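You operate a simulated robot arm through the tools that you are given. There is no shell and no other tool. Be economical: measure what you need, move in short steps, check, and stop when the job is done.

You are at the controls of a simulated two-armed robot. One attempt, no reset.

## Task
Put the cover on the yellow drum, then lock the three white knobs.

It is judged by the outcome, as a careful person would: the job done as asked, and still so three seconds after it is handed in. It fails if anything else is knocked over, pushed out of place, dropped, spilled or broken. A push-on lid holds only when it is set on centred and level and pressed home; a screw cap is set on level and turned clockwise until tight.

## Robot
Two 7-joint arms with two-finger grippers on one trunk, hanging from a carriage that runs on a gantry, over the field with the corners [-1135, 2464], [-1144, -236], [136, -240], [145, 2460] (x, y) and turns from -393 to 295 degrees about z. Base frame: it is fixed where the carriage stands at the start and does not move with it; the origin is on the floor, on the carriage's upright axis, x ahead of it, y to its left, z up. Readings come in mm, degrees, newtons and seconds.
The left shoulder is at the start at [40, 158, 1327], the right one opposite. With the tool pointing down near the work surface each hand reaches from about 100 to 500 mm from the robot's upright axis, wherever it stands, measured 20 degrees to its own side. Places, roughly: opening of the yellow drum [700, -100, 900]. Payload 1.96 kg a hand.
Tool frame (each hand has its own): the origin (TCP) lies between the finger pads and is the grasp point; the fingertips stand 20 mm ahead of it; z points along the fingers, y is the line along which they close. The gripper opens to 72 mm. The gripper's body begins 38 mm behind the TCP.
Orientation is that of the tool frame in the base frame, as a unit quaternion [x, y, z, w]. With the fingers straight down and closing along the base's y, the tool's x points along the base's -x, its y along +y and its z along -z.

## Interface
- The arms move only by the tool jog_arm. It takes "left_increments", "right_increments" or both (then of equal length, played together; a hand with none holds still); each is a list of rows, each a list of 7 numbers: the shift along the tool's x, y, z in units of 40 mm (1.0 is 40 mm), then the turn, a rotation vector about the tool's x, y, z in units of 5 degrees (1.0 is 5 degrees), then the finger opening in mm, from 0 to 72. In form: [[x, y, z, wx, wy, wz, hand], ...]. A call has 1 to 10 rows; each row shifts and turns the commanded pose from where the row before left it, along the tool's axes as they then stand. A call with a number of a shift or a turn outside -1 to 1 is refused whole. Rows are played at 5 a second. More than 50 mm and 8.6 degrees between two rows, or a gripper value outside its range, and nothing of the call is played. A pose out of reach is approached as far as the arm can. The call stops where the force on the tool passes 40 N (or 10 N more than at its start, if that is more) or the arm is blocked; 0.2 s more then pass. Each finger travels about 45 mm/s and halts on what it meets, pressing with about 34 N; the grip force reading is that of the motor and also rises with nothing between the fingers. The clock runs only during rows and for 0.2 s after the last one: add rows that do not move to give the fingers time. The reply holds the time, the measured pose of the TCP, the force on the tool along the base axes, the opening and the grip force, in the units named above and with some noise, with the torque about the TCP (base axes, N m) and any sound that the robot's microphone picked up.
- Cameras (640 x 400 px; columns grow to the right, rows downward): "scene" is now at [227, -17.1, 1685.2]; the picture's right is [-0.23, -0.97, 0.00], its down [-0.82, 0.20, -0.54] and it looks along [0.52, -0.13, -0.84] (base axes); focal length 256 px, centre (320, 200). "left" rides on the left gripper at [71, -19, -82] in its tool frame; the picture's right is [0.26, 0.97, 0.00], its down [-0.67, 0.18, -0.72] and it looks along [-0.69, 0.19, 0.70] (tool axes); focal length 280 px, centre (320, 200). "right" rides on the right gripper at [71, 19, -82] in its tool frame; the picture's right is [-0.26, 0.96, 0.00], its down [-0.67, -0.18, -0.72] and it looks along [-0.69, -0.19, 0.70] (tool axes); focal length 280 px, centre (320, 200). There is no depth. A picture from a camera that has moved, and an enlarged one, comes with that camera's place and axes in the base frame and with its lens.
- get_image(camera): a new picture of that camera. No time passes.
- slide_trunk(by): slides the trunk up (or, below 0, down) by that many mm; the arms and the scene camera ride with it, the base frame stays. It gives what a move gives, with no picture.
- roll_base(legs): drives the robot by 1 to 6 legs, each [ahead, left, turn to the left] in mm, mm and degrees, along the robot's own axes; the way and the turn of a leg run together, so that a leg with both is an arc; at most 1500 mm and 180 degrees a leg. The arms and the cameras ride along, it lands a little off, and it stops where it bumps. It keeps to its track: a leg is cut to what the track allows. It gives what a move gives.
- turn_head(pan, tilt): turns the head with the scene camera to pan (to the left, within 86 degrees either way) and tilt (down, from -29 to 69), counted from straight ahead of the robot. It gives what a move gives.
- zoom(camera, box): a new picture of the part [left, top, right, bottom] of that camera's present view, enlarged. No time passes.
- close_job(): hands the job in; it is judged then, once.

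Work in short steps. Places have to be worked out from the pictures, the camera data and where the tool is seen: move nearer, look again, correct. Check each grasp and each placing, and mend what went wrong. You have 120 turns and 100 pictures in all, those below and enlarged ones among them. Open the grippers and draw the arms clear of the work before you hand the job in, unless the task says otherwise; then end with one line.

The tools are called after "Request:" by a JSON object that holds its "name" and its "arguments". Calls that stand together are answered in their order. jog_arm: Moves the arms, as the interface text tells. Its arguments: {"type":"object","properties":{"left_increments":{"type":"array","items":{"type":"array","items":{"type":"number"}}},"right_increments":{"type":"array","items":{"type":"array","items":{"type":"number"}}}},"required":[]} The other tools are called the same way: slide_trunk (by) slides the trunk up or down; roll_base (legs) drives the base; turn_head (pan, tilt) turns the head that bears the scene camera; get_image (camera) takes a picture; zoom (camera, box) takes an enlarged picture of a part of a camera's view; close_job () hands the job in.

At the start:

```text
time: 0.0
left_ee_pos: [361.0, 75.4, 1292.8]
left_tcp_rot: [0.0, 1.0, 0.0, 0.0]
left_force: [-0.5, 0.2, 0.2]
left_wrist_torque: [-0.02, 0.01, -0.03]
left_opening: 72.0
left_grip_force: 0.1
right_ee_pos: [397.6, -350.9, 1232.5]
right_tcp_rot: [0.0, 1.0, 0.0, 0.0]
right_force: [-0.2, -0.7, 0.4]
right_wrist_torque: [-0.01, -0.02, -0.02]
right_opening: 72.1
right_grip_force: 0.0
trunk travel left (down, up): [-650.0, 190.0]
robot x, y, heading: [0.2, 0.5, -0.1]
head pan, tilt: [-13.6, 57.3]
```

scene: 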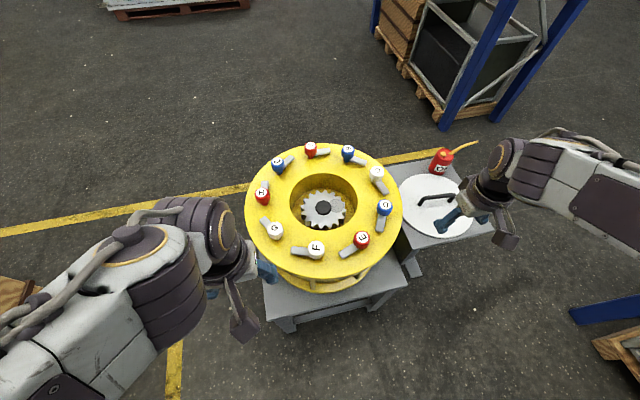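
right: 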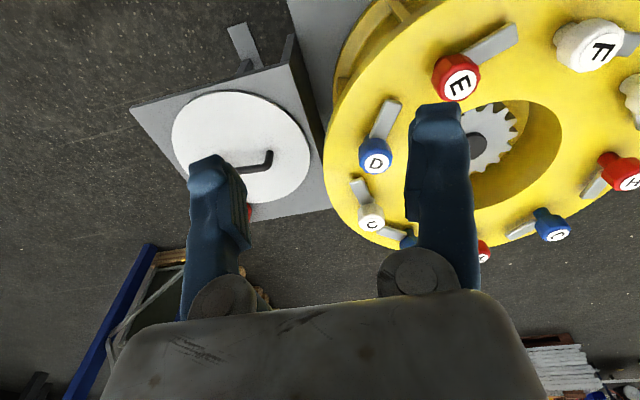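
left: 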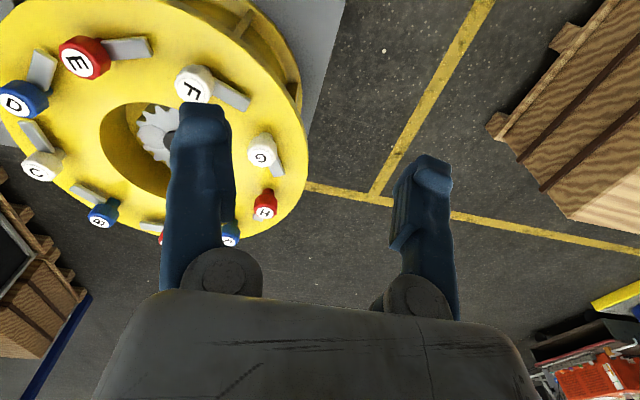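

I'll look closely at the drum with its knobs, and at the cover on the side table.

Request:
{"name": "zoom", "arguments": {"camera": "scene", "box": [230, 130, 420, 290]}}

Request:
{"name": "zoom", "arguments": {"camera": "scene", "box": [380, 130, 500, 260]}}

```text
2.50 times, centred on (325, 210) of scene
camera zoom: at [227.0, -17.1, 1685.2], right [-0.23, -0.97, 0.0], down [-0.82, 0.2, -0.54], along [0.52, -0.13, -0.84], focal length 639 px, centre (308, 175)
```

zoom: 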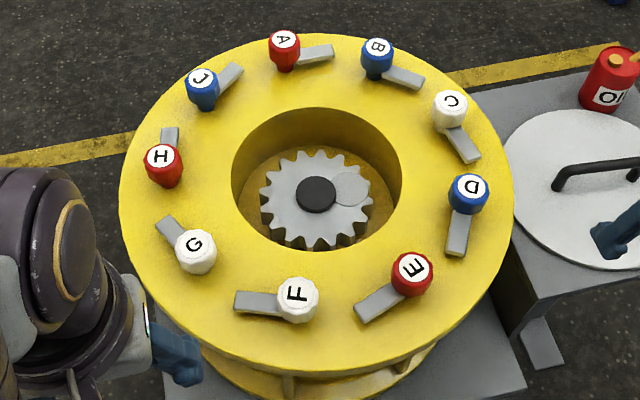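

```text
3.08 times, centred on (440, 195) of scene
camera zoom: at [227.0, -17.1, 1685.2], right [-0.23, -0.97, 0.0], down [-0.82, 0.2, -0.54], along [0.52, -0.13, -0.84], focal length 786 px, centre (-49, 215)
```

zoom: 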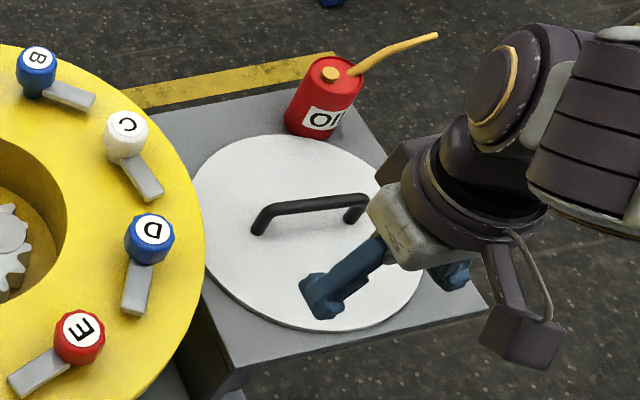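

The white knobs are C, F and G, on a 9-knob ring. I estimate the ring's radius at about 217 mm and its centre near (720,-150). The cover lies on the side table near (615,-575). I'll drive closer before measuring again, since the arms are well above everything.

Request:
{"name": "roll_base", "arguments": {"legs": [[130, -150, 0]]}}

Request:
{"name": "turn_head", "arguments": {"pan": -25, "tilt": 50}}

Request:
{"name": "get_image", "arguments": {"camera": "scene"}}

Request:
{"name": "get_image", "arguments": {"camera": "right"}}

```text
time: 1.6
left_ee_pos: [488.5, -68.3, 1291.9]
left_tcp_rot: [-0.001, 1.0, 0.0, -0.001]
left_force: [-0.3, -0.5, -0.7]
left_wrist_torque: [0.03, 0.0, 0.0]
left_opening: 71.9
left_grip_force: 0.0
right_ee_pos: [524.9, -493.3, 1232.6]
right_tcp_rot: [-0.001, 1.0, 0.0, 0.0]
right_force: [-0.1, 0.2, -0.5]
right_wrist_torque: [0.03, 0.0, -0.01]
right_opening: 72.1
right_grip_force: 0.0
trunk travel left (down, up): [-650.0, 190.0]
robot x, y, heading: [127.9, -143.4, -0.1]
head pan, tilt: [-13.6, 57.3]
```

```text
time: 2.3
left_ee_pos: [489.4, -67.3, 1293.0]
left_tcp_rot: [-0.001, 1.0, -0.001, -0.001]
left_force: [0.5, -0.1, 0.1]
left_wrist_torque: [0.02, -0.02, -0.01]
left_opening: 71.5
left_grip_force: 0.0
right_ee_pos: [526.5, -494.4, 1232.4]
right_tcp_rot: [-0.001, 1.0, 0.0, 0.0]
right_force: [0.3, -0.6, -0.1]
right_wrist_torque: [0.02, 0.0, 0.0]
right_opening: 72.4
right_grip_force: 0.0
trunk travel left (down, up): [-650.0, 190.0]
robot x, y, heading: [129.1, -140.1, 0.2]
head pan, tilt: [-25.0, 50.0]
```

```text
94 pictures are left
camera scene: at [357.3, -176.7, 1694.6], right [-0.42, -0.91, 0.0], down [-0.7, 0.32, -0.64], along [0.58, -0.27, -0.77], focal length 256 px, centre (320, 200)
```

scene: 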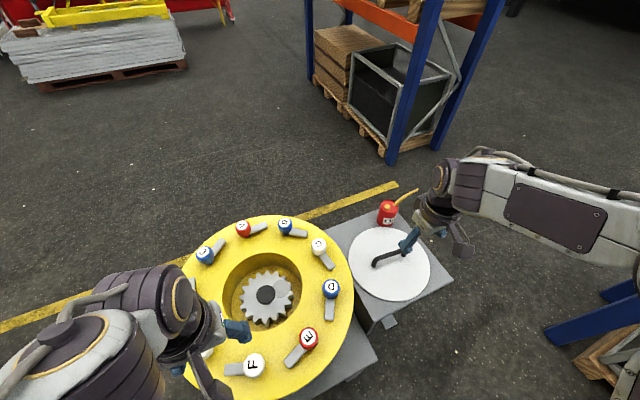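

```text
93 pictures are left
camera right: at [454.9, -476.2, 1314.5], right [0.26, 0.97, 0.0], down [0.67, -0.18, 0.72], along [0.69, -0.19, -0.7], focal length 280 px, centre (320, 200)
```

right: 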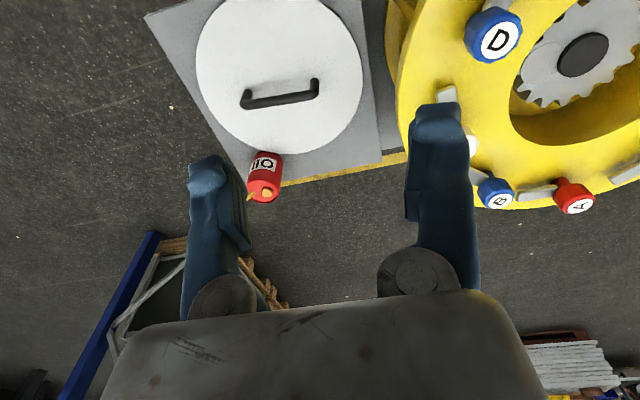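

Triangulating the two views puts the cover centre near (645,-611,768), with its handle bar running along y. Knob tops are at about z 985, and the ring centre is near (690,-145) with R about 202. Reach is tight, so I'll go to the track corner, turn left to bring the right shoulder nearer, and lower the trunk a bit.

Request:
{"name": "roll_base", "arguments": {"legs": [[15, -100, 0], [0, 0, 40]]}}

Request:
{"name": "slide_trunk", "arguments": {"by": -120}}

Request:
{"name": "turn_head", "arguments": {"pan": -70, "tilt": 50}}

Request:
{"name": "get_image", "arguments": {"camera": "scene"}}

Request:
{"name": "get_image", "arguments": {"camera": "right"}}

```text
time: 5.3
left_ee_pos: [357.6, 50.3, 1291.3]
left_tcp_rot: [-0.347, 0.938, 0.0, 0.0]
left_force: [0.6, 0.4, -0.4]
left_wrist_torque: [0.0, 0.01, 0.0]
left_opening: 71.8
left_grip_force: 0.2
right_ee_pos: [662.6, -249.1, 1231.7]
right_tcp_rot: [-0.346, 0.938, 0.0, 0.0]
right_force: [0.3, -0.4, 0.2]
right_wrist_torque: [-0.01, 0.03, 0.03]
right_opening: 72.0
right_grip_force: 0.1
trunk travel left (down, up): [-650.0, 190.0]
robot x, y, heading: [131.5, -242.5, 40.4]
head pan, tilt: [-25.0, 50.0]
```

```text
time: 6.8
left_ee_pos: [357.6, 51.5, 1172.2]
left_tcp_rot: [-0.347, 0.938, -0.001, 0.0]
left_force: [0.0, 0.0, -1.2]
left_wrist_torque: [0.03, 0.04, -0.01]
left_opening: 72.1
left_grip_force: 0.1
right_ee_pos: [662.3, -251.2, 1112.0]
right_tcp_rot: [-0.346, 0.938, 0.0, 0.001]
right_force: [0.4, -0.4, 0.1]
right_wrist_torque: [0.02, -0.03, -0.02]
right_opening: 72.0
right_grip_force: 0.1
trunk travel left (down, up): [-530.0, 310.0]
robot x, y, heading: [132.5, -240.2, 40.4]
head pan, tilt: [-25.0, 50.0]
```

```text
time: 8.0
left_ee_pos: [358.4, 51.4, 1172.1]
left_tcp_rot: [-0.346, 0.938, 0.001, 0.0]
left_force: [-0.2, -0.3, -0.8]
left_wrist_torque: [-0.04, 0.0, 0.02]
left_opening: 71.9
left_grip_force: 0.0
right_ee_pos: [662.7, -248.8, 1113.0]
right_tcp_rot: [-0.347, 0.938, 0.0, 0.0]
right_force: [0.5, -0.1, -0.3]
right_wrist_torque: [-0.01, 0.01, -0.01]
right_opening: 72.1
right_grip_force: 0.2
trunk travel left (down, up): [-530.0, 310.0]
robot x, y, heading: [135.2, -242.5, 40.6]
head pan, tilt: [-70.0, 50.0]
```

```text
92 pictures are left
camera scene: at [320.8, -175.0, 1574.6], right [-0.49, -0.87, 0.0], down [-0.67, 0.38, -0.64], along [0.56, -0.32, -0.77], focal length 256 px, centre (320, 200)
```

scene: 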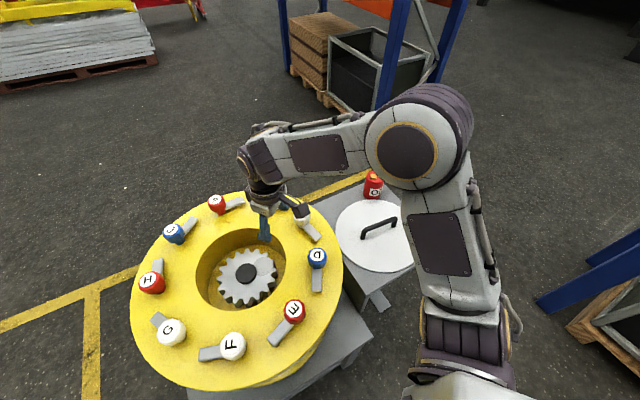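

```text
91 pictures are left
camera right: at [596.2, -282.1, 1194.5], right [-0.43, 0.9, 0.0], down [0.63, 0.3, 0.72], along [0.65, 0.31, -0.7], focal length 280 px, centre (320, 200)
```

right: 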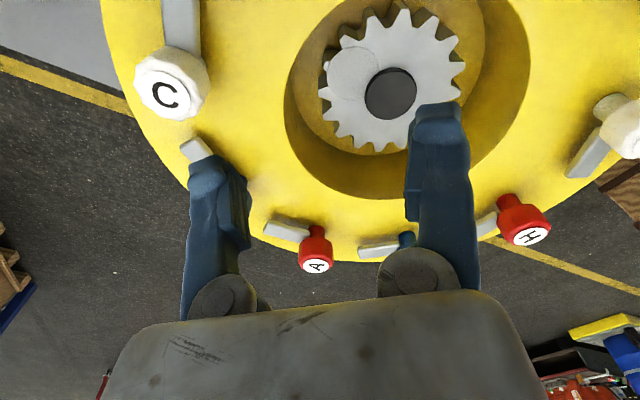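

Both views agree: the handle top is at about z 810, x≈661, y from -543 to -681, and the drum ring centre is (686,-146) with R=200. I'll move the right hand across above the cover.

Request:
{"name": "jog_arm", "arguments": {"right_increments": [[0.592, -0.684, 0, 0, 0, 0, 72], [0.592, -0.684, 0, 0, 0, 0, 72], [0.592, -0.684, 0, 0, 0, 0, 72], [0.592, -0.684, 0, 0, 0, 0, 72], [0.592, -0.684, 0, 0, 0, 0, 72], [0.592, -0.684, 0, 0, 0, 0, 72], [0.592, -0.684, 0, 0, 0, 0, 72], [0.592, -0.684, 0, 0, 0, 0, 72], [0.592, -0.684, 0, 0, 0, 0, 72], [0.592, -0.684, 0, 0, 0, 0, 72]]}}

Request:
{"name": "jog_arm", "arguments": {"right_increments": [[0, 0, 0.3, 0, 0, -1, 72], [0, 0, 0.3, 0, 0, -1, 72], [0, 0, 0.3, 0, 0, -1, 72], [0, 0, 0.3, 0, 0, -1, 72], [0, 0, 0.3, 0, 0, -1, 72], [0, 0, 0.3, 0, 0, -1, 72], [0, 0, 0.3, 0, 0, -1, 72], [0, 0, 0.3, 0, 0, -1, 72], [0, 0, 0.3, 0, 0, -1, 72], [0, 0, 0.3, 0, 0, -0.9, 72]]}}

Request:
{"name": "get_image", "arguments": {"camera": "right"}}

Request:
{"name": "get_image", "arguments": {"camera": "scene"}}

```text
time: 10.2
left_ee_pos: [357.7, 51.9, 1170.7]
left_tcp_rot: [-0.347, 0.938, -0.001, 0.0]
left_force: [0.0, 0.2, -0.6]
left_wrist_torque: [-0.05, 0.01, 0.02]
left_opening: 72.0
left_grip_force: 0.0
right_ee_pos: [658.9, -611.7, 1114.6]
right_tcp_rot: [-0.346, 0.938, -0.001, 0.0]
right_force: [-1.1, 0.1, 0.2]
right_wrist_torque: [0.04, 0.04, 0.0]
right_opening: 71.9
right_grip_force: 0.1
trunk travel left (down, up): [-530.0, 310.0]
robot x, y, heading: [131.9, -239.6, 40.4]
head pan, tilt: [-70.0, 50.0]
```

```text
time: 12.3
left_ee_pos: [358.0, 49.4, 1171.5]
left_tcp_rot: [-0.346, 0.938, 0.0, 0.0]
left_force: [0.4, 0.2, 1.0]
left_wrist_torque: [0.0, 0.0, 0.0]
left_opening: 71.8
left_grip_force: 0.0
right_ee_pos: [660.3, -612.8, 990.5]
right_tcp_rot: [0.707, -0.707, 0.0, 0.0]
right_force: [0.3, -0.3, 0.6]
right_wrist_torque: [-0.03, 0.02, 0.04]
right_opening: 72.0
right_grip_force: 0.2
trunk travel left (down, up): [-530.0, 310.0]
robot x, y, heading: [129.9, -241.1, 40.5]
head pan, tilt: [-70.0, 50.0]
```

```text
90 pictures are left
camera right: at [641.0, -683.5, 1073.6], right [-0.97, 0.26, 0.0], down [0.18, 0.67, 0.72], along [0.19, 0.69, -0.7], focal length 280 px, centre (320, 200)
```

right: 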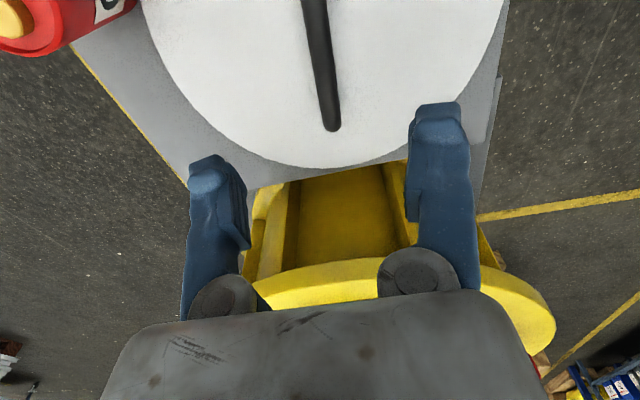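

```text
89 pictures are left
camera scene: at [320.7, -175.0, 1574.6], right [-0.49, -0.87, 0.0], down [-0.67, 0.38, -0.64], along [0.56, -0.32, -0.77], focal length 256 px, centre (320, 200)
```

scene: 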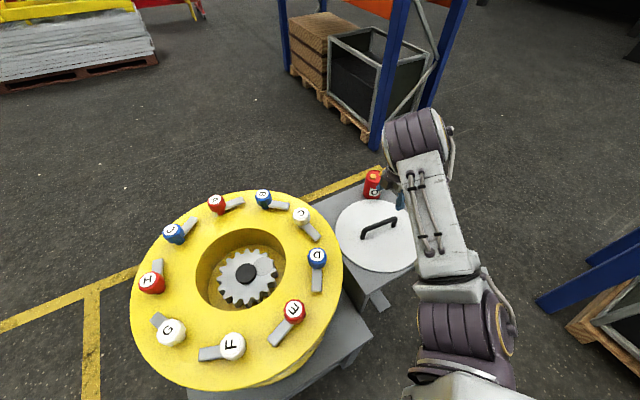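

The hand reaches this spot easily. I'll zoom on the handle to check its alignment with the hand.

Request:
{"name": "zoom", "arguments": {"camera": "scene", "box": [325, 160, 435, 280]}}

Request:
{"name": "zoom", "arguments": {"camera": "right", "box": [140, 0, 510, 231]}}

```text
3.33 times, centred on (380, 220) of scene
camera zoom: at [320.7, -175.0, 1574.6], right [-0.49, -0.87, 0.0], down [-0.67, 0.38, -0.64], along [0.56, -0.32, -0.77], focal length 852 px, centre (120, 133)
```

zoom: 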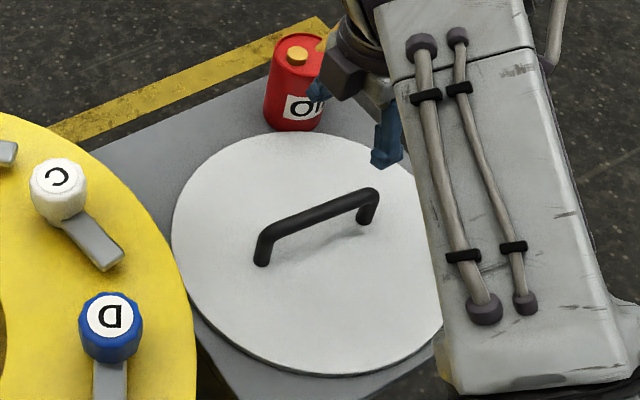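

```text
1.73 times, centred on (325, 116) of right
camera zoom: at [641.0, -683.5, 1073.6], right [-0.97, 0.26, 0.0], down [0.18, 0.67, 0.72], along [0.19, 0.69, -0.7], focal length 485 px, centre (311, 346)
```

zoom: 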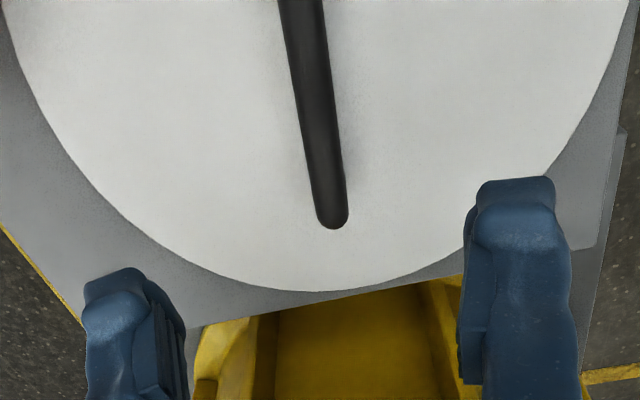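

The handle is skewed about 7° clockwise, its centre is near (661,-616), and its top is at z≈835. I'll turn the hand to match and come down to z≈870 to look again.

Request:
{"name": "jog_arm", "arguments": {"right_increments": [[0, 0, 0.6, 0, 0, 0.7, 72], [0, 0, 0.6, 0, 0, 0.7, 72], [0, 0, 0.6, 0, 0, 0, 72], [0, 0, 0.6, 0, 0, 0, 72], [0, 0, 0.6, 0, 0, 0, 72]]}}

Request:
{"name": "get_image", "arguments": {"camera": "right"}}

Request:
{"name": "zoom", "arguments": {"camera": "scene", "box": [325, 160, 435, 280]}}

```text
time: 13.6
left_ee_pos: [358.8, 51.8, 1171.7]
left_tcp_rot: [-0.346, 0.938, 0.001, 0.0]
left_force: [-0.1, 0.5, 0.2]
left_wrist_torque: [-0.02, 0.01, -0.02]
left_opening: 71.9
left_grip_force: 0.0
right_ee_pos: [661.6, -611.7, 874.0]
right_tcp_rot: [-0.663, 0.749, 0.0, 0.0]
right_force: [0.6, 0.4, -0.7]
right_wrist_torque: [0.02, 0.01, -0.02]
right_opening: 72.0
right_grip_force: 0.1
trunk travel left (down, up): [-530.0, 310.0]
robot x, y, heading: [135.0, -240.2, 40.6]
head pan, tilt: [-70.0, 50.0]
```

```text
86 pictures are left
camera right: at [633.7, -680.6, 956.0], right [-0.93, 0.38, 0.0], down [0.26, 0.65, 0.72], along [0.27, 0.66, -0.7], focal length 280 px, centre (320, 200)
```

right: 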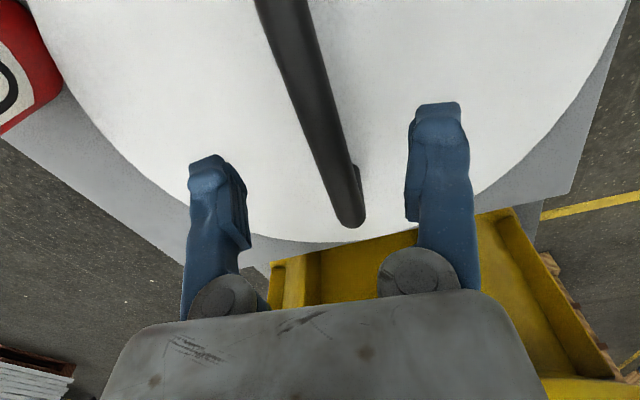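

```text
3.33 times, centred on (380, 220) of scene
camera zoom: at [320.7, -175.0, 1574.6], right [-0.49, -0.87, 0.0], down [-0.67, 0.38, -0.64], along [0.56, -0.32, -0.77], focal length 852 px, centre (120, 133)
```

zoom: 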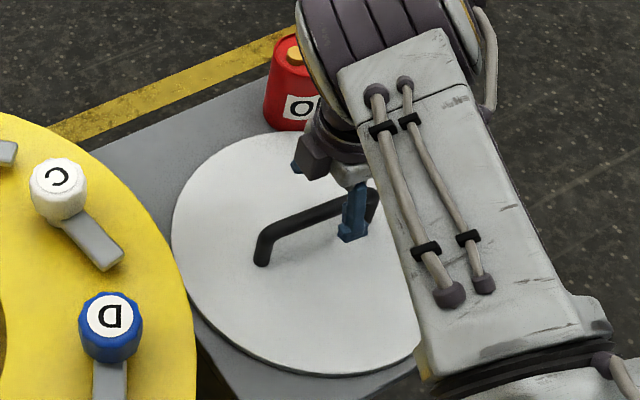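

The bar is centred between the fingers. I'll lower the hand onto it and close.

Request:
{"name": "jog_arm", "arguments": {"right_increments": [[0.1, 0, 0.6, 0, 0, 0, 72], [0, 0, 0.6, 0, 0, 0, 72], [0, 0, 0, 0, 0, 0, 72]]}}

Request:
{"name": "zoom", "arguments": {"camera": "scene", "box": [325, 160, 435, 280]}}

Request:
{"name": "get_image", "arguments": {"camera": "right"}}

```text
time: 14.3
left_ee_pos: [359.1, 51.0, 1171.9]
left_tcp_rot: [-0.346, 0.938, 0.0, -0.001]
left_force: [-0.1, -0.9, -0.8]
left_wrist_torque: [0.0, 0.01, -0.02]
left_opening: 72.0
left_grip_force: 0.0
right_ee_pos: [660.5, -615.8, 823.3]
right_tcp_rot: [-0.662, 0.749, 0.0, 0.0]
right_force: [0.0, 0.1, 0.3]
right_wrist_torque: [0.02, 0.04, -0.01]
right_opening: 72.3
right_grip_force: 0.1
trunk travel left (down, up): [-530.0, 310.0]
robot x, y, heading: [130.6, -239.8, 40.4]
head pan, tilt: [-70.0, 50.0]
```

```text
3.33 times, centred on (380, 220) of scene
camera zoom: at [320.8, -175.1, 1574.6], right [-0.49, -0.87, 0.0], down [-0.67, 0.38, -0.64], along [0.56, -0.32, -0.77], focal length 852 px, centre (120, 133)
```

zoom: 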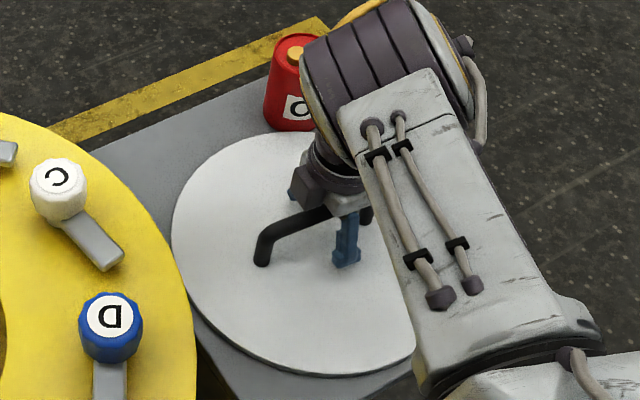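

```text
83 pictures are left
camera right: at [632.9, -684.5, 906.2], right [-0.93, 0.38, 0.0], down [0.26, 0.65, 0.72], along [0.27, 0.66, -0.7], focal length 280 px, centre (320, 200)
```

right: 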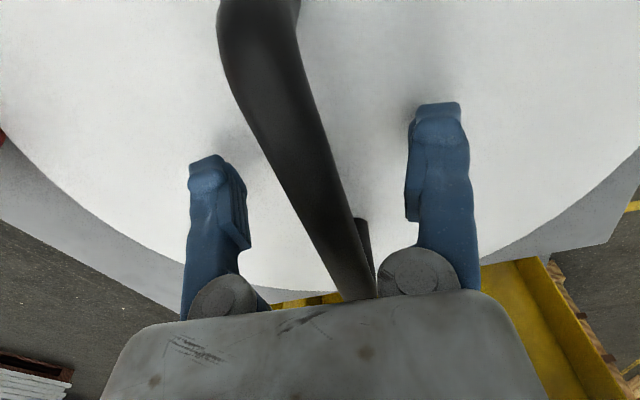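

The bar is parallel to the fingers and sits between them, so I'll close now.

Request:
{"name": "jog_arm", "arguments": {"right_increments": [[0, 0, 0, 0, 0, 0, 40], [0, 0, 0, 0, 0, 0, 10], [0, 0, 0, 0, 0, 0, 0], [0, 0, 0, 0, 0, 0, 0], [0, 0, 0, 0, 0, 0, 0]]}}

Request:
{"name": "get_image", "arguments": {"camera": "right"}}

```text
time: 15.6
left_ee_pos: [356.2, 51.0, 1171.6]
left_tcp_rot: [-0.345, 0.938, 0.0, 0.0]
left_force: [0.9, -0.8, -0.3]
left_wrist_torque: [-0.01, 0.02, 0.01]
left_opening: 72.1
left_grip_force: 0.0
right_ee_pos: [659.3, -614.8, 823.9]
right_tcp_rot: [-0.662, 0.749, 0.001, -0.001]
right_force: [-2.2, -1.1, -0.2]
right_wrist_torque: [0.08, -0.03, 0.42]
right_opening: 5.8
right_grip_force: 24.8
trunk travel left (down, up): [-530.0, 310.0]
robot x, y, heading: [131.7, -243.0, 40.6]
head pan, tilt: [-70.0, 50.0]
```

```text
82 pictures are left
camera right: at [631.5, -684.3, 905.7], right [-0.93, 0.38, 0.0], down [0.26, 0.65, 0.72], along [0.27, 0.66, -0.7], focal length 280 px, centre (320, 200)
```

right: 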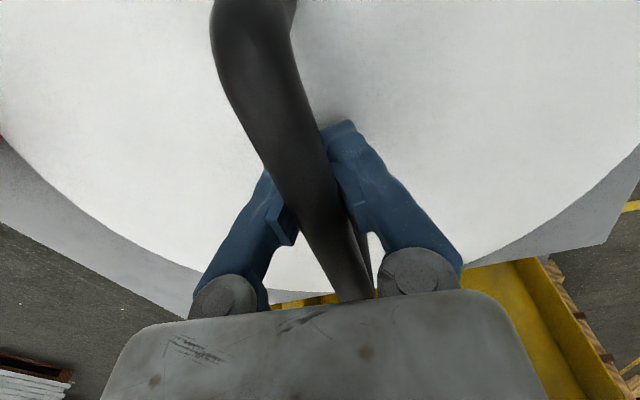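

The opening of 5.8 mm is narrower than the bar, so the fingertips look closed underneath it. I'll reopen, rise about 14 mm and grip again.

Request:
{"name": "jog_arm", "arguments": {"right_increments": [[0, 0, 0, 0, 0, 0, 40], [0, 0, 0, 0, 0, 0, 60], [0, 0, 0, 0, 0, 0, 60], [0, 0, -0.37, 0, 0, 0, 60], [0, 0, 0, 0, 0, 0, 60]]}}

Request:
{"name": "jog_arm", "arguments": {"right_increments": [[0, 0, 0, 0, 0, 0, 40], [0, 0, 0, 0, 0, 0, 10], [0, 0, 0, 0, 0, 0, 0], [0, 0, 0, 0, 0, 0, 0], [0, 0, 0, 0, 0, 0, 0]]}}

Request:
{"name": "get_image", "arguments": {"camera": "right"}}

```text
time: 16.8
left_ee_pos: [357.3, 50.8, 1171.5]
left_tcp_rot: [-0.347, 0.938, 0.0, -0.001]
left_force: [-0.5, -0.2, 1.0]
left_wrist_torque: [0.02, -0.05, 0.02]
left_opening: 72.1
left_grip_force: 0.1
right_ee_pos: [660.4, -616.4, 837.7]
right_tcp_rot: [-0.663, 0.749, 0.0, 0.001]
right_force: [0.8, -0.7, 0.6]
right_wrist_torque: [-0.02, -0.03, 0.02]
right_opening: 60.0
right_grip_force: 0.1
trunk travel left (down, up): [-530.0, 310.0]
robot x, y, heading: [129.1, -242.2, 40.6]
head pan, tilt: [-70.0, 50.0]
```

```text
time: 17.9
left_ee_pos: [356.7, 52.8, 1170.8]
left_tcp_rot: [-0.346, 0.938, -0.001, 0.0]
left_force: [0.1, -0.4, 0.5]
left_wrist_torque: [-0.01, 0.02, 0.0]
left_opening: 72.3
left_grip_force: 0.0
right_ee_pos: [659.8, -615.7, 837.8]
right_tcp_rot: [-0.664, 0.748, 0.0, 0.0]
right_force: [-4.1, 0.0, 0.4]
right_wrist_torque: [0.12, -0.01, 0.52]
right_opening: 9.2
right_grip_force: 34.4
trunk travel left (down, up): [-530.0, 310.0]
robot x, y, heading: [135.3, -241.7, 40.7]
head pan, tilt: [-70.0, 50.0]
```

```text
81 pictures are left
camera right: at [631.6, -684.7, 919.6], right [-0.93, 0.38, 0.0], down [0.26, 0.65, 0.72], along [0.27, 0.66, -0.7], focal length 280 px, centre (320, 200)
```

right: 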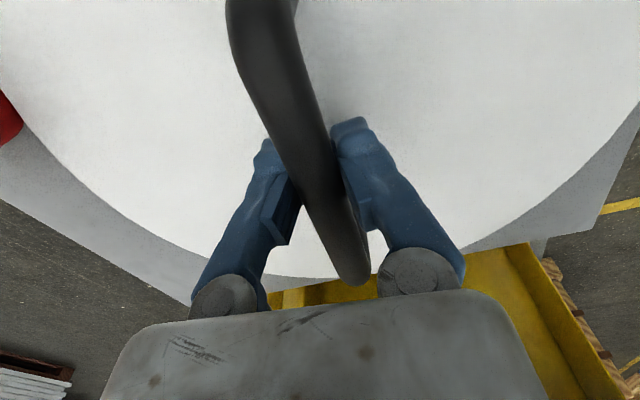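

The opening is 9.2 mm while the bar looks about 20 mm thick, so I can't tell whether this grip is good. I'll try once more 12 mm higher and compare.

Request:
{"name": "jog_arm", "arguments": {"right_increments": [[0, 0, 0, 0, 0, 0, 40], [0, 0, 0, 0, 0, 0, 60], [0, 0, 0, 0, 0, 0, 60], [0, 0, -0.3, 0, 0, 0, 60], [0, 0, 0, 0, 0, 0, 60]]}}

Request:
{"name": "zoom", "arguments": {"camera": "right", "box": [160, 0, 480, 300]}}

Request:
{"name": "jog_arm", "arguments": {"right_increments": [[0, 0, 0, 0, 0, 0, 40], [0, 0, 0, 0, 0, 0, 10], [0, 0, 0, 0, 0, 0, 0], [0, 0, 0, 0, 0, 0, 0], [0, 0, 0, 0, 0, 0, 0], [0, 0, 0, 0, 0, 0, 0]]}}

Request:
{"name": "zoom", "arguments": {"camera": "right", "box": [160, 0, 480, 300]}}

```text
time: 19.1
left_ee_pos: [357.9, 52.8, 1172.5]
left_tcp_rot: [-0.346, 0.938, -0.001, 0.0]
left_force: [0.0, 0.3, -0.1]
left_wrist_torque: [-0.02, -0.01, 0.01]
left_opening: 72.2
left_grip_force: 0.1
right_ee_pos: [660.7, -617.5, 849.6]
right_tcp_rot: [-0.662, 0.749, 0.0, 0.0]
right_force: [0.2, 0.9, 0.4]
right_wrist_torque: [0.01, 0.01, 0.02]
right_opening: 60.2
right_grip_force: 0.2
trunk travel left (down, up): [-530.0, 310.0]
robot x, y, heading: [133.4, -244.0, 40.4]
head pan, tilt: [-70.0, 50.0]
```

```text
1.33 times, centred on (320, 150) of right
camera zoom: at [632.8, -686.0, 932.8], right [-0.93, 0.38, 0.0], down [0.26, 0.65, 0.72], along [0.27, 0.66, -0.7], focal length 374 px, centre (320, 267)
```

zoom: 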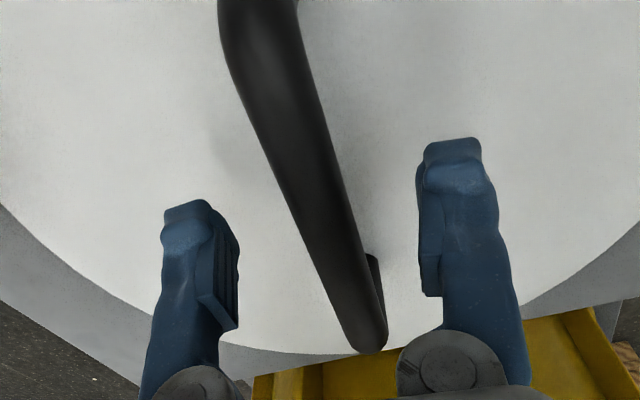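

```text
time: 20.6
left_ee_pos: [357.0, 50.8, 1171.8]
left_tcp_rot: [-0.346, 0.938, -0.001, 0.0]
left_force: [0.2, 0.7, -0.7]
left_wrist_torque: [-0.01, 0.01, -0.01]
left_opening: 72.0
left_grip_force: 0.0
right_ee_pos: [659.0, -615.8, 849.8]
right_tcp_rot: [-0.663, 0.749, 0.001, -0.001]
right_force: [-6.8, 0.8, 1.8]
right_wrist_torque: [0.12, 0.06, 0.43]
right_opening: 17.4
right_grip_force: 34.2
trunk travel left (down, up): [-530.0, 310.0]
robot x, y, heading: [130.2, -238.1, 40.4]
head pan, tilt: [-70.0, 50.0]
```

```text
1.33 times, centred on (320, 150) of right
camera zoom: at [631.4, -685.9, 932.2], right [-0.93, 0.38, 0.0], down [0.27, 0.65, 0.72], along [0.27, 0.66, -0.7], focal length 374 px, centre (320, 267)
```

zoom: 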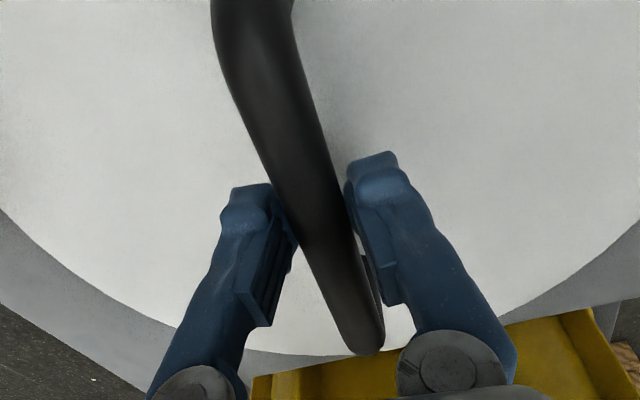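

The opening is now 17.4 mm with the pads firmly on the bar, so this is a true grip. I'll do a test lift.

Request:
{"name": "jog_arm", "arguments": {"right_increments": [[0, 0, -0.25, 0, 0, 0, 0], [0, 0, -0.5, 0, 0, 0, 0], [0, 0, -0.75, 0, 0, 0, 0], [0, 0, 0, 0, 0, 0, 0], [0, 0, 0, 0, 0, 0, 0]]}}

Request:
{"name": "zoom", "arguments": {"camera": "scene", "box": [305, 140, 465, 300]}}

Request:
{"name": "get_image", "arguments": {"camera": "right"}}

```text
time: 21.8
left_ee_pos: [356.0, 51.5, 1171.4]
left_tcp_rot: [-0.346, 0.938, 0.001, 0.0]
left_force: [0.2, -0.3, 0.3]
left_wrist_torque: [-0.02, 0.03, 0.03]
left_opening: 72.0
left_grip_force: 0.1
right_ee_pos: [657.7, -613.1, 908.5]
right_tcp_rot: [-0.663, 0.749, 0.0, -0.001]
right_force: [0.5, -0.5, -19.9]
right_wrist_torque: [-0.17, 0.01, -0.02]
right_opening: 17.3
right_grip_force: 33.8
trunk travel left (down, up): [-530.0, 310.0]
robot x, y, heading: [133.9, -240.9, 40.7]
head pan, tilt: [-70.0, 50.0]
```

```text
2.50 times, centred on (385, 220) of scene
camera zoom: at [320.0, -174.5, 1574.4], right [-0.49, -0.87, 0.0], down [-0.67, 0.38, -0.64], along [0.56, -0.32, -0.77], focal length 639 px, centre (158, 150)
```

zoom: 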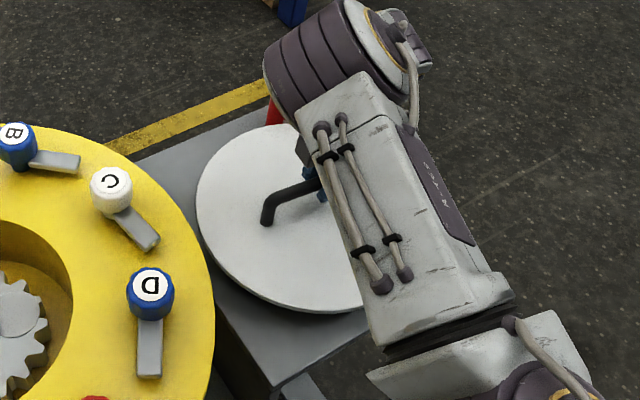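

```text
77 pictures are left
camera right: at [630.7, -682.0, 990.9], right [-0.93, 0.38, 0.0], down [0.26, 0.65, 0.72], along [0.27, 0.66, -0.7], focal length 280 px, centre (320, 200)
```

right: 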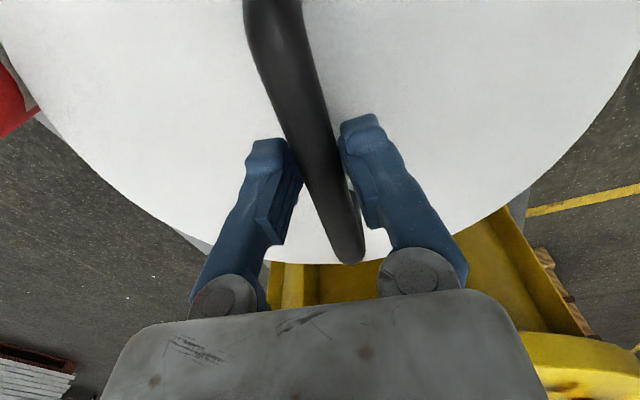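

The cover is lifted, at about 20 N and level. I'll raise it above knob height before carrying it over.

Request:
{"name": "jog_arm", "arguments": {"right_increments": [[0, 0, -0.3, 0, 0, 0, 0], [0, 0, -0.6, 0, 0, 0, 0], [0, 0, -0.7, 0, 0, 0, 0], [0, 0, -0.8, 0, 0, 0, 0], [0, 0, -0.8, 0, 0, 0, 0], [0, 0, -0.8, 0, 0, 0, 0], [0, 0, -0.7, 0, 0, 0, 0], [0, 0, -0.5, 0, 0, 0, 0], [0, 0, 0, 0, 0, 0, 0]]}}

Request:
{"name": "jog_arm", "arguments": {"right_increments": [[-0.4, 0, 0, 0, 0, 0, 0], [-0.8, 0, 0, 0, 0, 0, 0], [-0.9, 0, 0, 0, 0, 0, 0], [-0.9, 0, 0, 0, 0, 0, 0], [-0.9, 0.1, 0, 0, 0, 0, 0], [-0.9, 0.1, 0, 0, 0, 0, 0], [-0.9, 0.1, 0, 0, 0, 0, 0], [-0.6, 0.1, 0, 0, 0, 0, 0], [-0.3, 0, 0, 0, 0, 0, 0], [0, 0, 0, 0, 0, 0, 0]]}}

Request:
{"name": "get_image", "arguments": {"camera": "scene"}}

Request:
{"name": "get_image", "arguments": {"camera": "left"}}

```text
time: 23.8
left_ee_pos: [357.8, 52.5, 1172.0]
left_tcp_rot: [-0.346, 0.938, 0.0, -0.001]
left_force: [-0.2, -0.9, -0.8]
left_wrist_torque: [-0.03, 0.01, -0.04]
left_opening: 72.3
left_grip_force: 0.1
right_ee_pos: [659.2, -615.7, 1119.8]
right_tcp_rot: [-0.663, 0.749, 0.0, 0.0]
right_force: [0.0, -0.1, -0.5]
right_wrist_torque: [0.01, -0.03, 0.01]
right_opening: 0.0
right_grip_force: 29.8
trunk travel left (down, up): [-530.0, 310.0]
robot x, y, heading: [133.6, -239.8, 40.3]
head pan, tilt: [-70.0, 50.0]
```

```text
time: 25.9
left_ee_pos: [357.8, 49.9, 1171.3]
left_tcp_rot: [-0.346, 0.938, 0.0, 0.0]
left_force: [0.0, 0.1, -0.7]
left_wrist_torque: [0.01, 0.0, 0.01]
left_opening: 71.7
left_grip_force: 0.1
right_ee_pos: [674.9, -351.4, 1121.3]
right_tcp_rot: [-0.662, 0.749, 0.001, 0.0]
right_force: [0.3, 0.4, -0.1]
right_wrist_torque: [-0.02, 0.03, 0.01]
right_opening: 0.0
right_grip_force: 29.4
trunk travel left (down, up): [-530.0, 310.0]
robot x, y, heading: [134.3, -239.9, 40.6]
head pan, tilt: [-70.0, 50.0]
```

```text
76 pictures are left
camera scene: at [320.7, -175.1, 1574.6], right [-0.49, -0.87, 0.0], down [-0.67, 0.38, -0.64], along [0.56, -0.32, -0.77], focal length 256 px, centre (320, 200)
```

scene: 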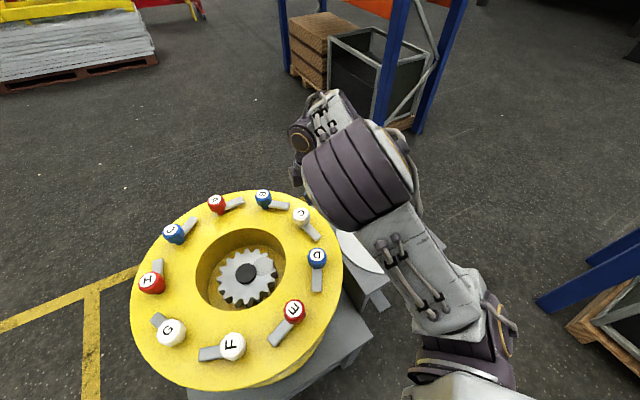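

```text
75 pictures are left
camera left: at [316.4, -10.2, 1253.6], right [-0.83, 0.56, 0.0], down [0.39, 0.58, 0.72], along [0.4, 0.59, -0.7], focal length 280 px, centre (320, 200)
```

left: 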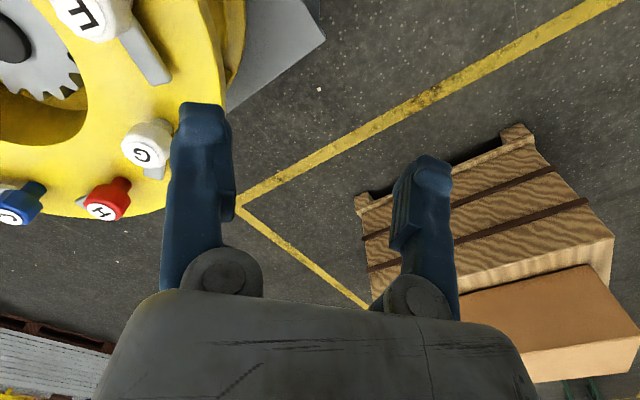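

The opening reads 0, so the cover slipped out during the lift. I'll look at where it landed before doing anything else.

Request:
{"name": "jog_arm", "arguments": {"right_increments": [[-1, 0, 0, 0, 0, 0, 40], [-1, 0, 0, 0, 0, 0, 72], [-1, 0, 0, 0, 0, 0, 72], [-1, 0, 0, 0, 0, 0, 72], [-1, 0, 0, 0, 0, 0, 72]]}}

Request:
{"name": "zoom", "arguments": {"camera": "scene", "box": [305, 140, 465, 300]}}

```text
time: 27.1
left_ee_pos: [356.8, 51.3, 1171.6]
left_tcp_rot: [-0.346, 0.938, 0.0, 0.0]
left_force: [-0.9, -0.2, -0.5]
left_wrist_torque: [-0.02, 0.0, 0.02]
left_opening: 72.1
left_grip_force: 0.1
right_ee_pos: [702.2, -150.9, 1116.3]
right_tcp_rot: [-0.662, 0.749, 0.0, 0.0]
right_force: [0.0, 0.1, 0.7]
right_wrist_torque: [0.01, 0.02, 0.0]
right_opening: 72.0
right_grip_force: 0.1
trunk travel left (down, up): [-530.0, 310.0]
robot x, y, heading: [131.2, -241.2, 40.4]
head pan, tilt: [-70.0, 50.0]
```

```text
2.50 times, centred on (385, 220) of scene
camera zoom: at [320.8, -175.0, 1574.7], right [-0.49, -0.87, 0.0], down [-0.67, 0.38, -0.64], along [0.56, -0.32, -0.77], focal length 639 px, centre (158, 150)
```

zoom: 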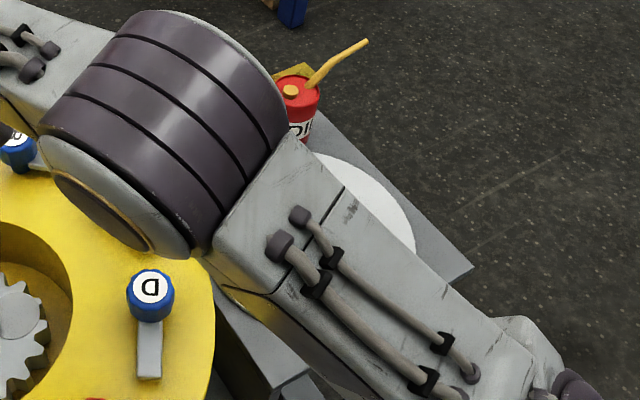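

The cover is still on the table and the oil can is fine. I'll bring the hand back above the cover and measure again.

Request:
{"name": "jog_arm", "arguments": {"right_increments": [[1, 0, 0, 0, 0, 0, 72], [1, 0, 0, 0, 0, 0, 72], [1, 0, 0, 0, 0, 0, 72], [1, 0, 0, 0, 0, 0, 72], [1, 0, 0, 0, 0, 0, 72], [1, 0, 0, 0, 0, 0, 72], [1, 0, 0, 0, 0, 0, 72], [1, 0, 0, 0, 0, 0, 72], [1, 0, 0, 0, 0, 0, 72], [1, 0, 0, 0, 0, 0, 72]]}}

Request:
{"name": "jog_arm", "arguments": {"right_increments": [[0.8, -0.3, 0, 0, 0, 0, 72], [0.8, 0, 0, 0, 0, 0, 72], [0, 0, 0, 0, 0, 0, 72]]}}

Request:
{"name": "get_image", "arguments": {"camera": "right"}}

Request:
{"name": "zoom", "arguments": {"camera": "scene", "box": [325, 160, 435, 280]}}

```text
time: 29.4
left_ee_pos: [357.4, 51.6, 1172.3]
left_tcp_rot: [-0.346, 0.938, -0.001, 0.0]
left_force: [-0.3, 0.8, -0.4]
left_wrist_torque: [-0.04, -0.01, 0.01]
left_opening: 72.1
left_grip_force: 0.1
right_ee_pos: [650.4, -551.1, 1114.6]
right_tcp_rot: [-0.663, 0.749, 0.0, 0.0]
right_force: [0.2, 0.0, -1.1]
right_wrist_torque: [-0.01, -0.01, 0.0]
right_opening: 72.1
right_grip_force: 0.0
trunk travel left (down, up): [-530.0, 310.0]
robot x, y, heading: [133.0, -236.6, 40.5]
head pan, tilt: [-70.0, 50.0]
```

```text
time: 30.1
left_ee_pos: [358.0, 51.8, 1171.8]
left_tcp_rot: [-0.345, 0.939, 0.0, 0.0]
left_force: [0.5, 0.3, -0.3]
left_wrist_torque: [-0.01, 0.02, 0.0]
left_opening: 72.2
left_grip_force: 0.1
right_ee_pos: [655.8, -612.1, 1120.6]
right_tcp_rot: [-0.663, 0.749, 0.0, -0.001]
right_force: [0.1, 0.7, -0.2]
right_wrist_torque: [-0.02, 0.02, -0.01]
right_opening: 72.2
right_grip_force: 0.1
trunk travel left (down, up): [-530.0, 310.0]
robot x, y, heading: [135.2, -241.2, 40.7]
head pan, tilt: [-70.0, 50.0]
```

```text
73 pictures are left
camera right: at [629.6, -682.3, 1202.2], right [-0.93, 0.38, 0.0], down [0.26, 0.65, 0.72], along [0.27, 0.66, -0.7], focal length 280 px, centre (320, 200)
```

right: 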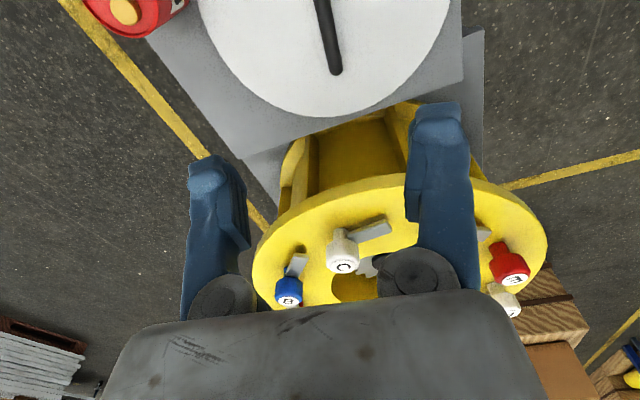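

```text
3.33 times, centred on (380, 220) of scene
camera zoom: at [320.7, -175.0, 1574.6], right [-0.49, -0.87, 0.0], down [-0.67, 0.38, -0.64], along [0.56, -0.32, -0.77], focal length 852 px, centre (120, 133)
```

zoom: 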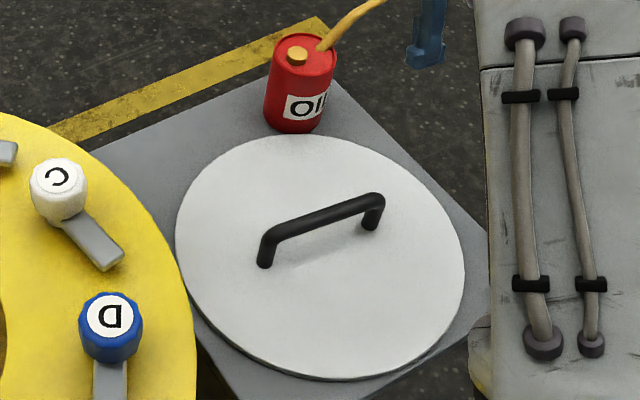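

The cover shifted only about 4 mm and still lies flat, with its handle centre near (658,-619). The last grip was probably too near the fingertips. I'll come down again and grip deeper, at z≈836.

Request:
{"name": "jog_arm", "arguments": {"right_increments": [[0.1, -0.07, 0.85, 0, 0, 0.28, 72], [0.04, 0, 0.85, 0, 0, 0, 72], [0, 0, 0.85, 0, 0, 0, 72], [0, 0, 0.85, 0, 0, 0, 72], [0, 0, 0.85, 0, 0, 0, 72], [0, 0, 0.85, 0, 0, 0, 72], [0, 0, 0.85, 0, 0, 0, 72], [0, 0, 0.5, 0, 0, 0, 72], [0, 0, 0.3, 0, 0, 0, 72], [0, 0, 0, 0, 0, 0, 72]]}}

Request:
{"name": "get_image", "arguments": {"camera": "right"}}

```text
time: 32.4
left_ee_pos: [358.6, 51.3, 1171.8]
left_tcp_rot: [-0.346, 0.938, 0.0, 0.0]
left_force: [0.0, 0.2, 0.3]
left_wrist_torque: [0.01, -0.02, -0.03]
left_opening: 72.1
left_grip_force: 0.2
right_ee_pos: [657.2, -619.4, 847.0]
right_tcp_rot: [-0.653, 0.757, -0.001, 0.001]
right_force: [0.0, 0.0, -0.3]
right_wrist_torque: [0.01, 0.01, 0.02]
right_opening: 72.1
right_grip_force: 0.2
trunk travel left (down, up): [-530.0, 310.0]
robot x, y, heading: [135.1, -240.6, 40.2]
head pan, tilt: [-70.0, 50.0]
```

```text
71 pictures are left
camera right: at [628.7, -688.3, 929.0], right [-0.92, 0.4, 0.0], down [0.28, 0.64, 0.72], along [0.29, 0.66, -0.7], focal length 280 px, centre (320, 200)
```

right: 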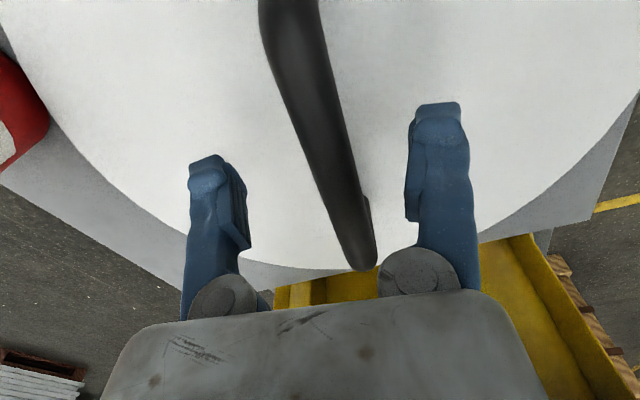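

I'll take a scene zoom here to compare the fingertip depth with the bar.

Request:
{"name": "zoom", "arguments": {"camera": "scene", "box": [350, 195, 410, 245]}}

```text
8.00 times, centred on (380, 220) of scene
camera zoom: at [320.7, -175.1, 1574.6], right [-0.49, -0.87, 0.0], down [-0.67, 0.38, -0.64], along [0.56, -0.32, -0.77], focal length 2045 px, centre (-160, 40)
```

zoom: 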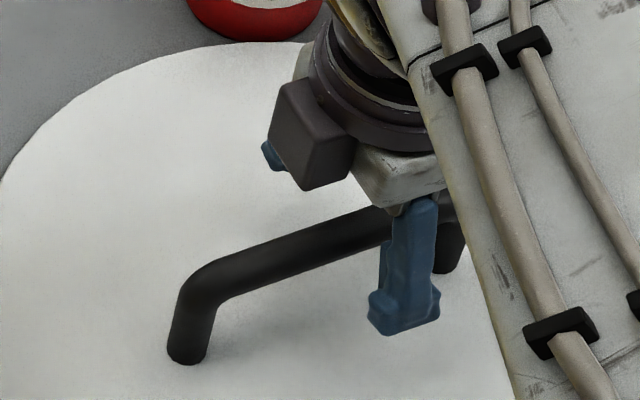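

From this view the bar's centre is at about z 826, so the failed grip at z 850 only pinched with the tips. I'll go down to z≈825, close, and test-lift gently.

Request:
{"name": "jog_arm", "arguments": {"right_increments": [[0, 0, 0.3, 0, 0, 0, 72], [0, 0, 0.25, 0, 0, 0, 72], [0, 0, 0, 0, 0, 0, 40], [0, 0, 0, 0, 0, 0, 10], [0, 0, 0, 0, 0, 0, 0], [0, 0, 0, 0, 0, 0, 0], [0, 0, 0, 0, 0, 0, 0], [0, 0, 0, 0, 0, 0, 0]]}}

Request:
{"name": "zoom", "arguments": {"camera": "scene", "box": [350, 195, 410, 245]}}

Request:
{"name": "zoom", "arguments": {"camera": "right", "box": [160, 0, 480, 300]}}

```text
time: 34.1
left_ee_pos: [357.7, 52.1, 1172.1]
left_tcp_rot: [-0.347, 0.938, 0.0, 0.0]
left_force: [-0.1, 0.8, 0.0]
left_wrist_torque: [0.02, 0.0, 0.01]
left_opening: 72.0
left_grip_force: 0.0
right_ee_pos: [656.5, -619.6, 824.9]
right_tcp_rot: [-0.654, 0.757, 0.0, -0.001]
right_force: [-0.2, 0.4, 0.8]
right_wrist_torque: [-0.24, 0.02, 0.01]
right_opening: 6.2
right_grip_force: 30.8
trunk travel left (down, up): [-530.0, 310.0]
robot x, y, heading: [132.9, -240.0, 40.6]
head pan, tilt: [-70.0, 50.0]
```

```text
8.00 times, centred on (380, 220) of scene
camera zoom: at [320.0, -174.5, 1574.2], right [-0.49, -0.87, 0.0], down [-0.67, 0.38, -0.64], along [0.56, -0.32, -0.77], focal length 2045 px, centre (-160, 40)
```

zoom: 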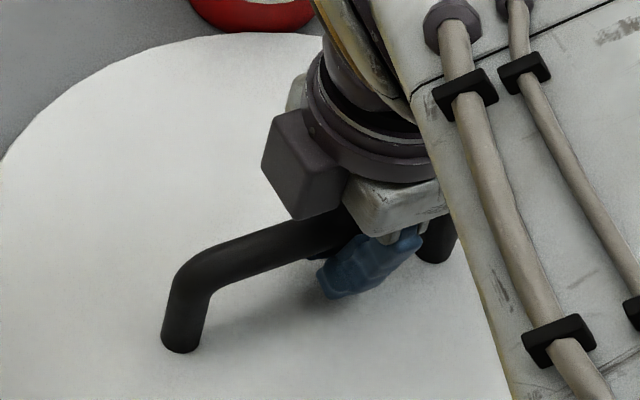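

```text
1.33 times, centred on (320, 150) of right
camera zoom: at [627.3, -687.7, 907.1], right [-0.92, 0.4, 0.0], down [0.28, 0.64, 0.72], along [0.29, 0.66, -0.7], focal length 374 px, centre (320, 267)
```

zoom: 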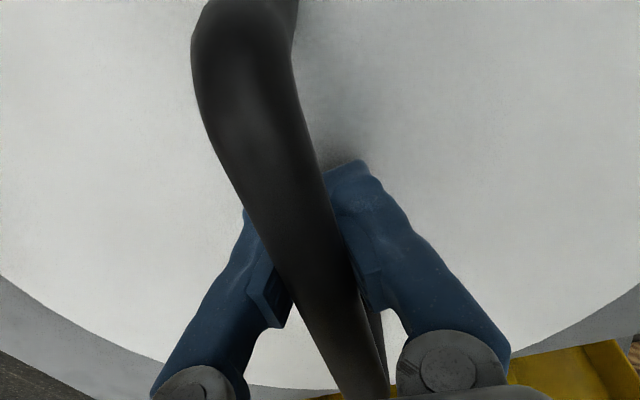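

The fingers are now hooked underneath the bar, which holds the cover positively rather than by friction. I'll lift gently in small ramped steps and check.

Request:
{"name": "jog_arm", "arguments": {"right_increments": [[0, 0, -0.1, 0, 0, 0, 0], [0, 0, -0.2, 0, 0, 0, 0], [0, 0, -0.3, 0, 0, 0, 0], [0, 0, -0.3, 0, 0, 0, 0], [0, 0, -0.2, 0, 0, 0, 0], [0, 0, -0.1, 0, 0, 0, 0], [0, 0, 0, 0, 0, 0, 0]]}}

Request:
{"name": "zoom", "arguments": {"camera": "scene", "box": [325, 160, 435, 280]}}

Request:
{"name": "zoom", "arguments": {"camera": "right", "box": [160, 0, 480, 300]}}

```text
time: 35.8
left_ee_pos: [356.8, 51.0, 1172.1]
left_tcp_rot: [-0.346, 0.938, 0.001, 0.0]
left_force: [0.5, -0.1, 0.5]
left_wrist_torque: [0.03, -0.03, 0.01]
left_opening: 71.9
left_grip_force: 0.1
right_ee_pos: [656.0, -620.1, 873.1]
right_tcp_rot: [-0.653, 0.757, 0.002, 0.001]
right_force: [-0.5, -0.6, -19.7]
right_wrist_torque: [-0.2, 0.02, 0.02]
right_opening: 6.1
right_grip_force: 31.0
trunk travel left (down, up): [-530.0, 310.0]
robot x, y, heading: [130.3, -241.8, 40.6]
head pan, tilt: [-70.0, 50.0]
```

```text
3.33 times, centred on (380, 220) of scene
camera zoom: at [320.0, -174.5, 1574.4], right [-0.49, -0.87, 0.0], down [-0.67, 0.38, -0.64], along [0.56, -0.32, -0.77], focal length 852 px, centre (120, 133)
```

zoom: 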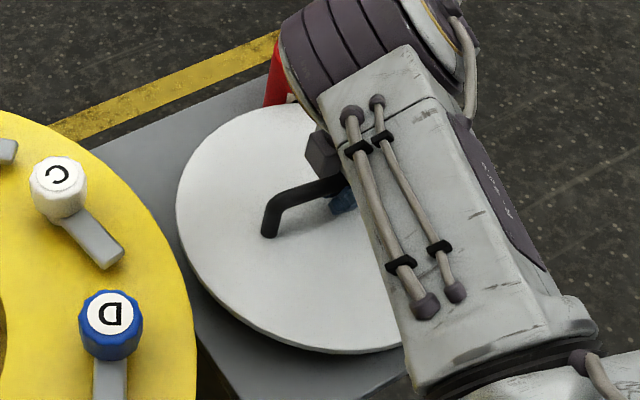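

```text
1.33 times, centred on (320, 150) of right
camera zoom: at [627.0, -689.3, 955.5], right [-0.92, 0.4, 0.0], down [0.28, 0.64, 0.72], along [0.29, 0.66, -0.7], focal length 374 px, centre (320, 267)
```

zoom: 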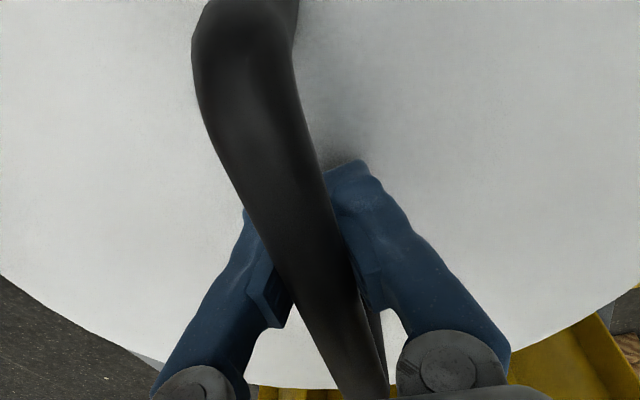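

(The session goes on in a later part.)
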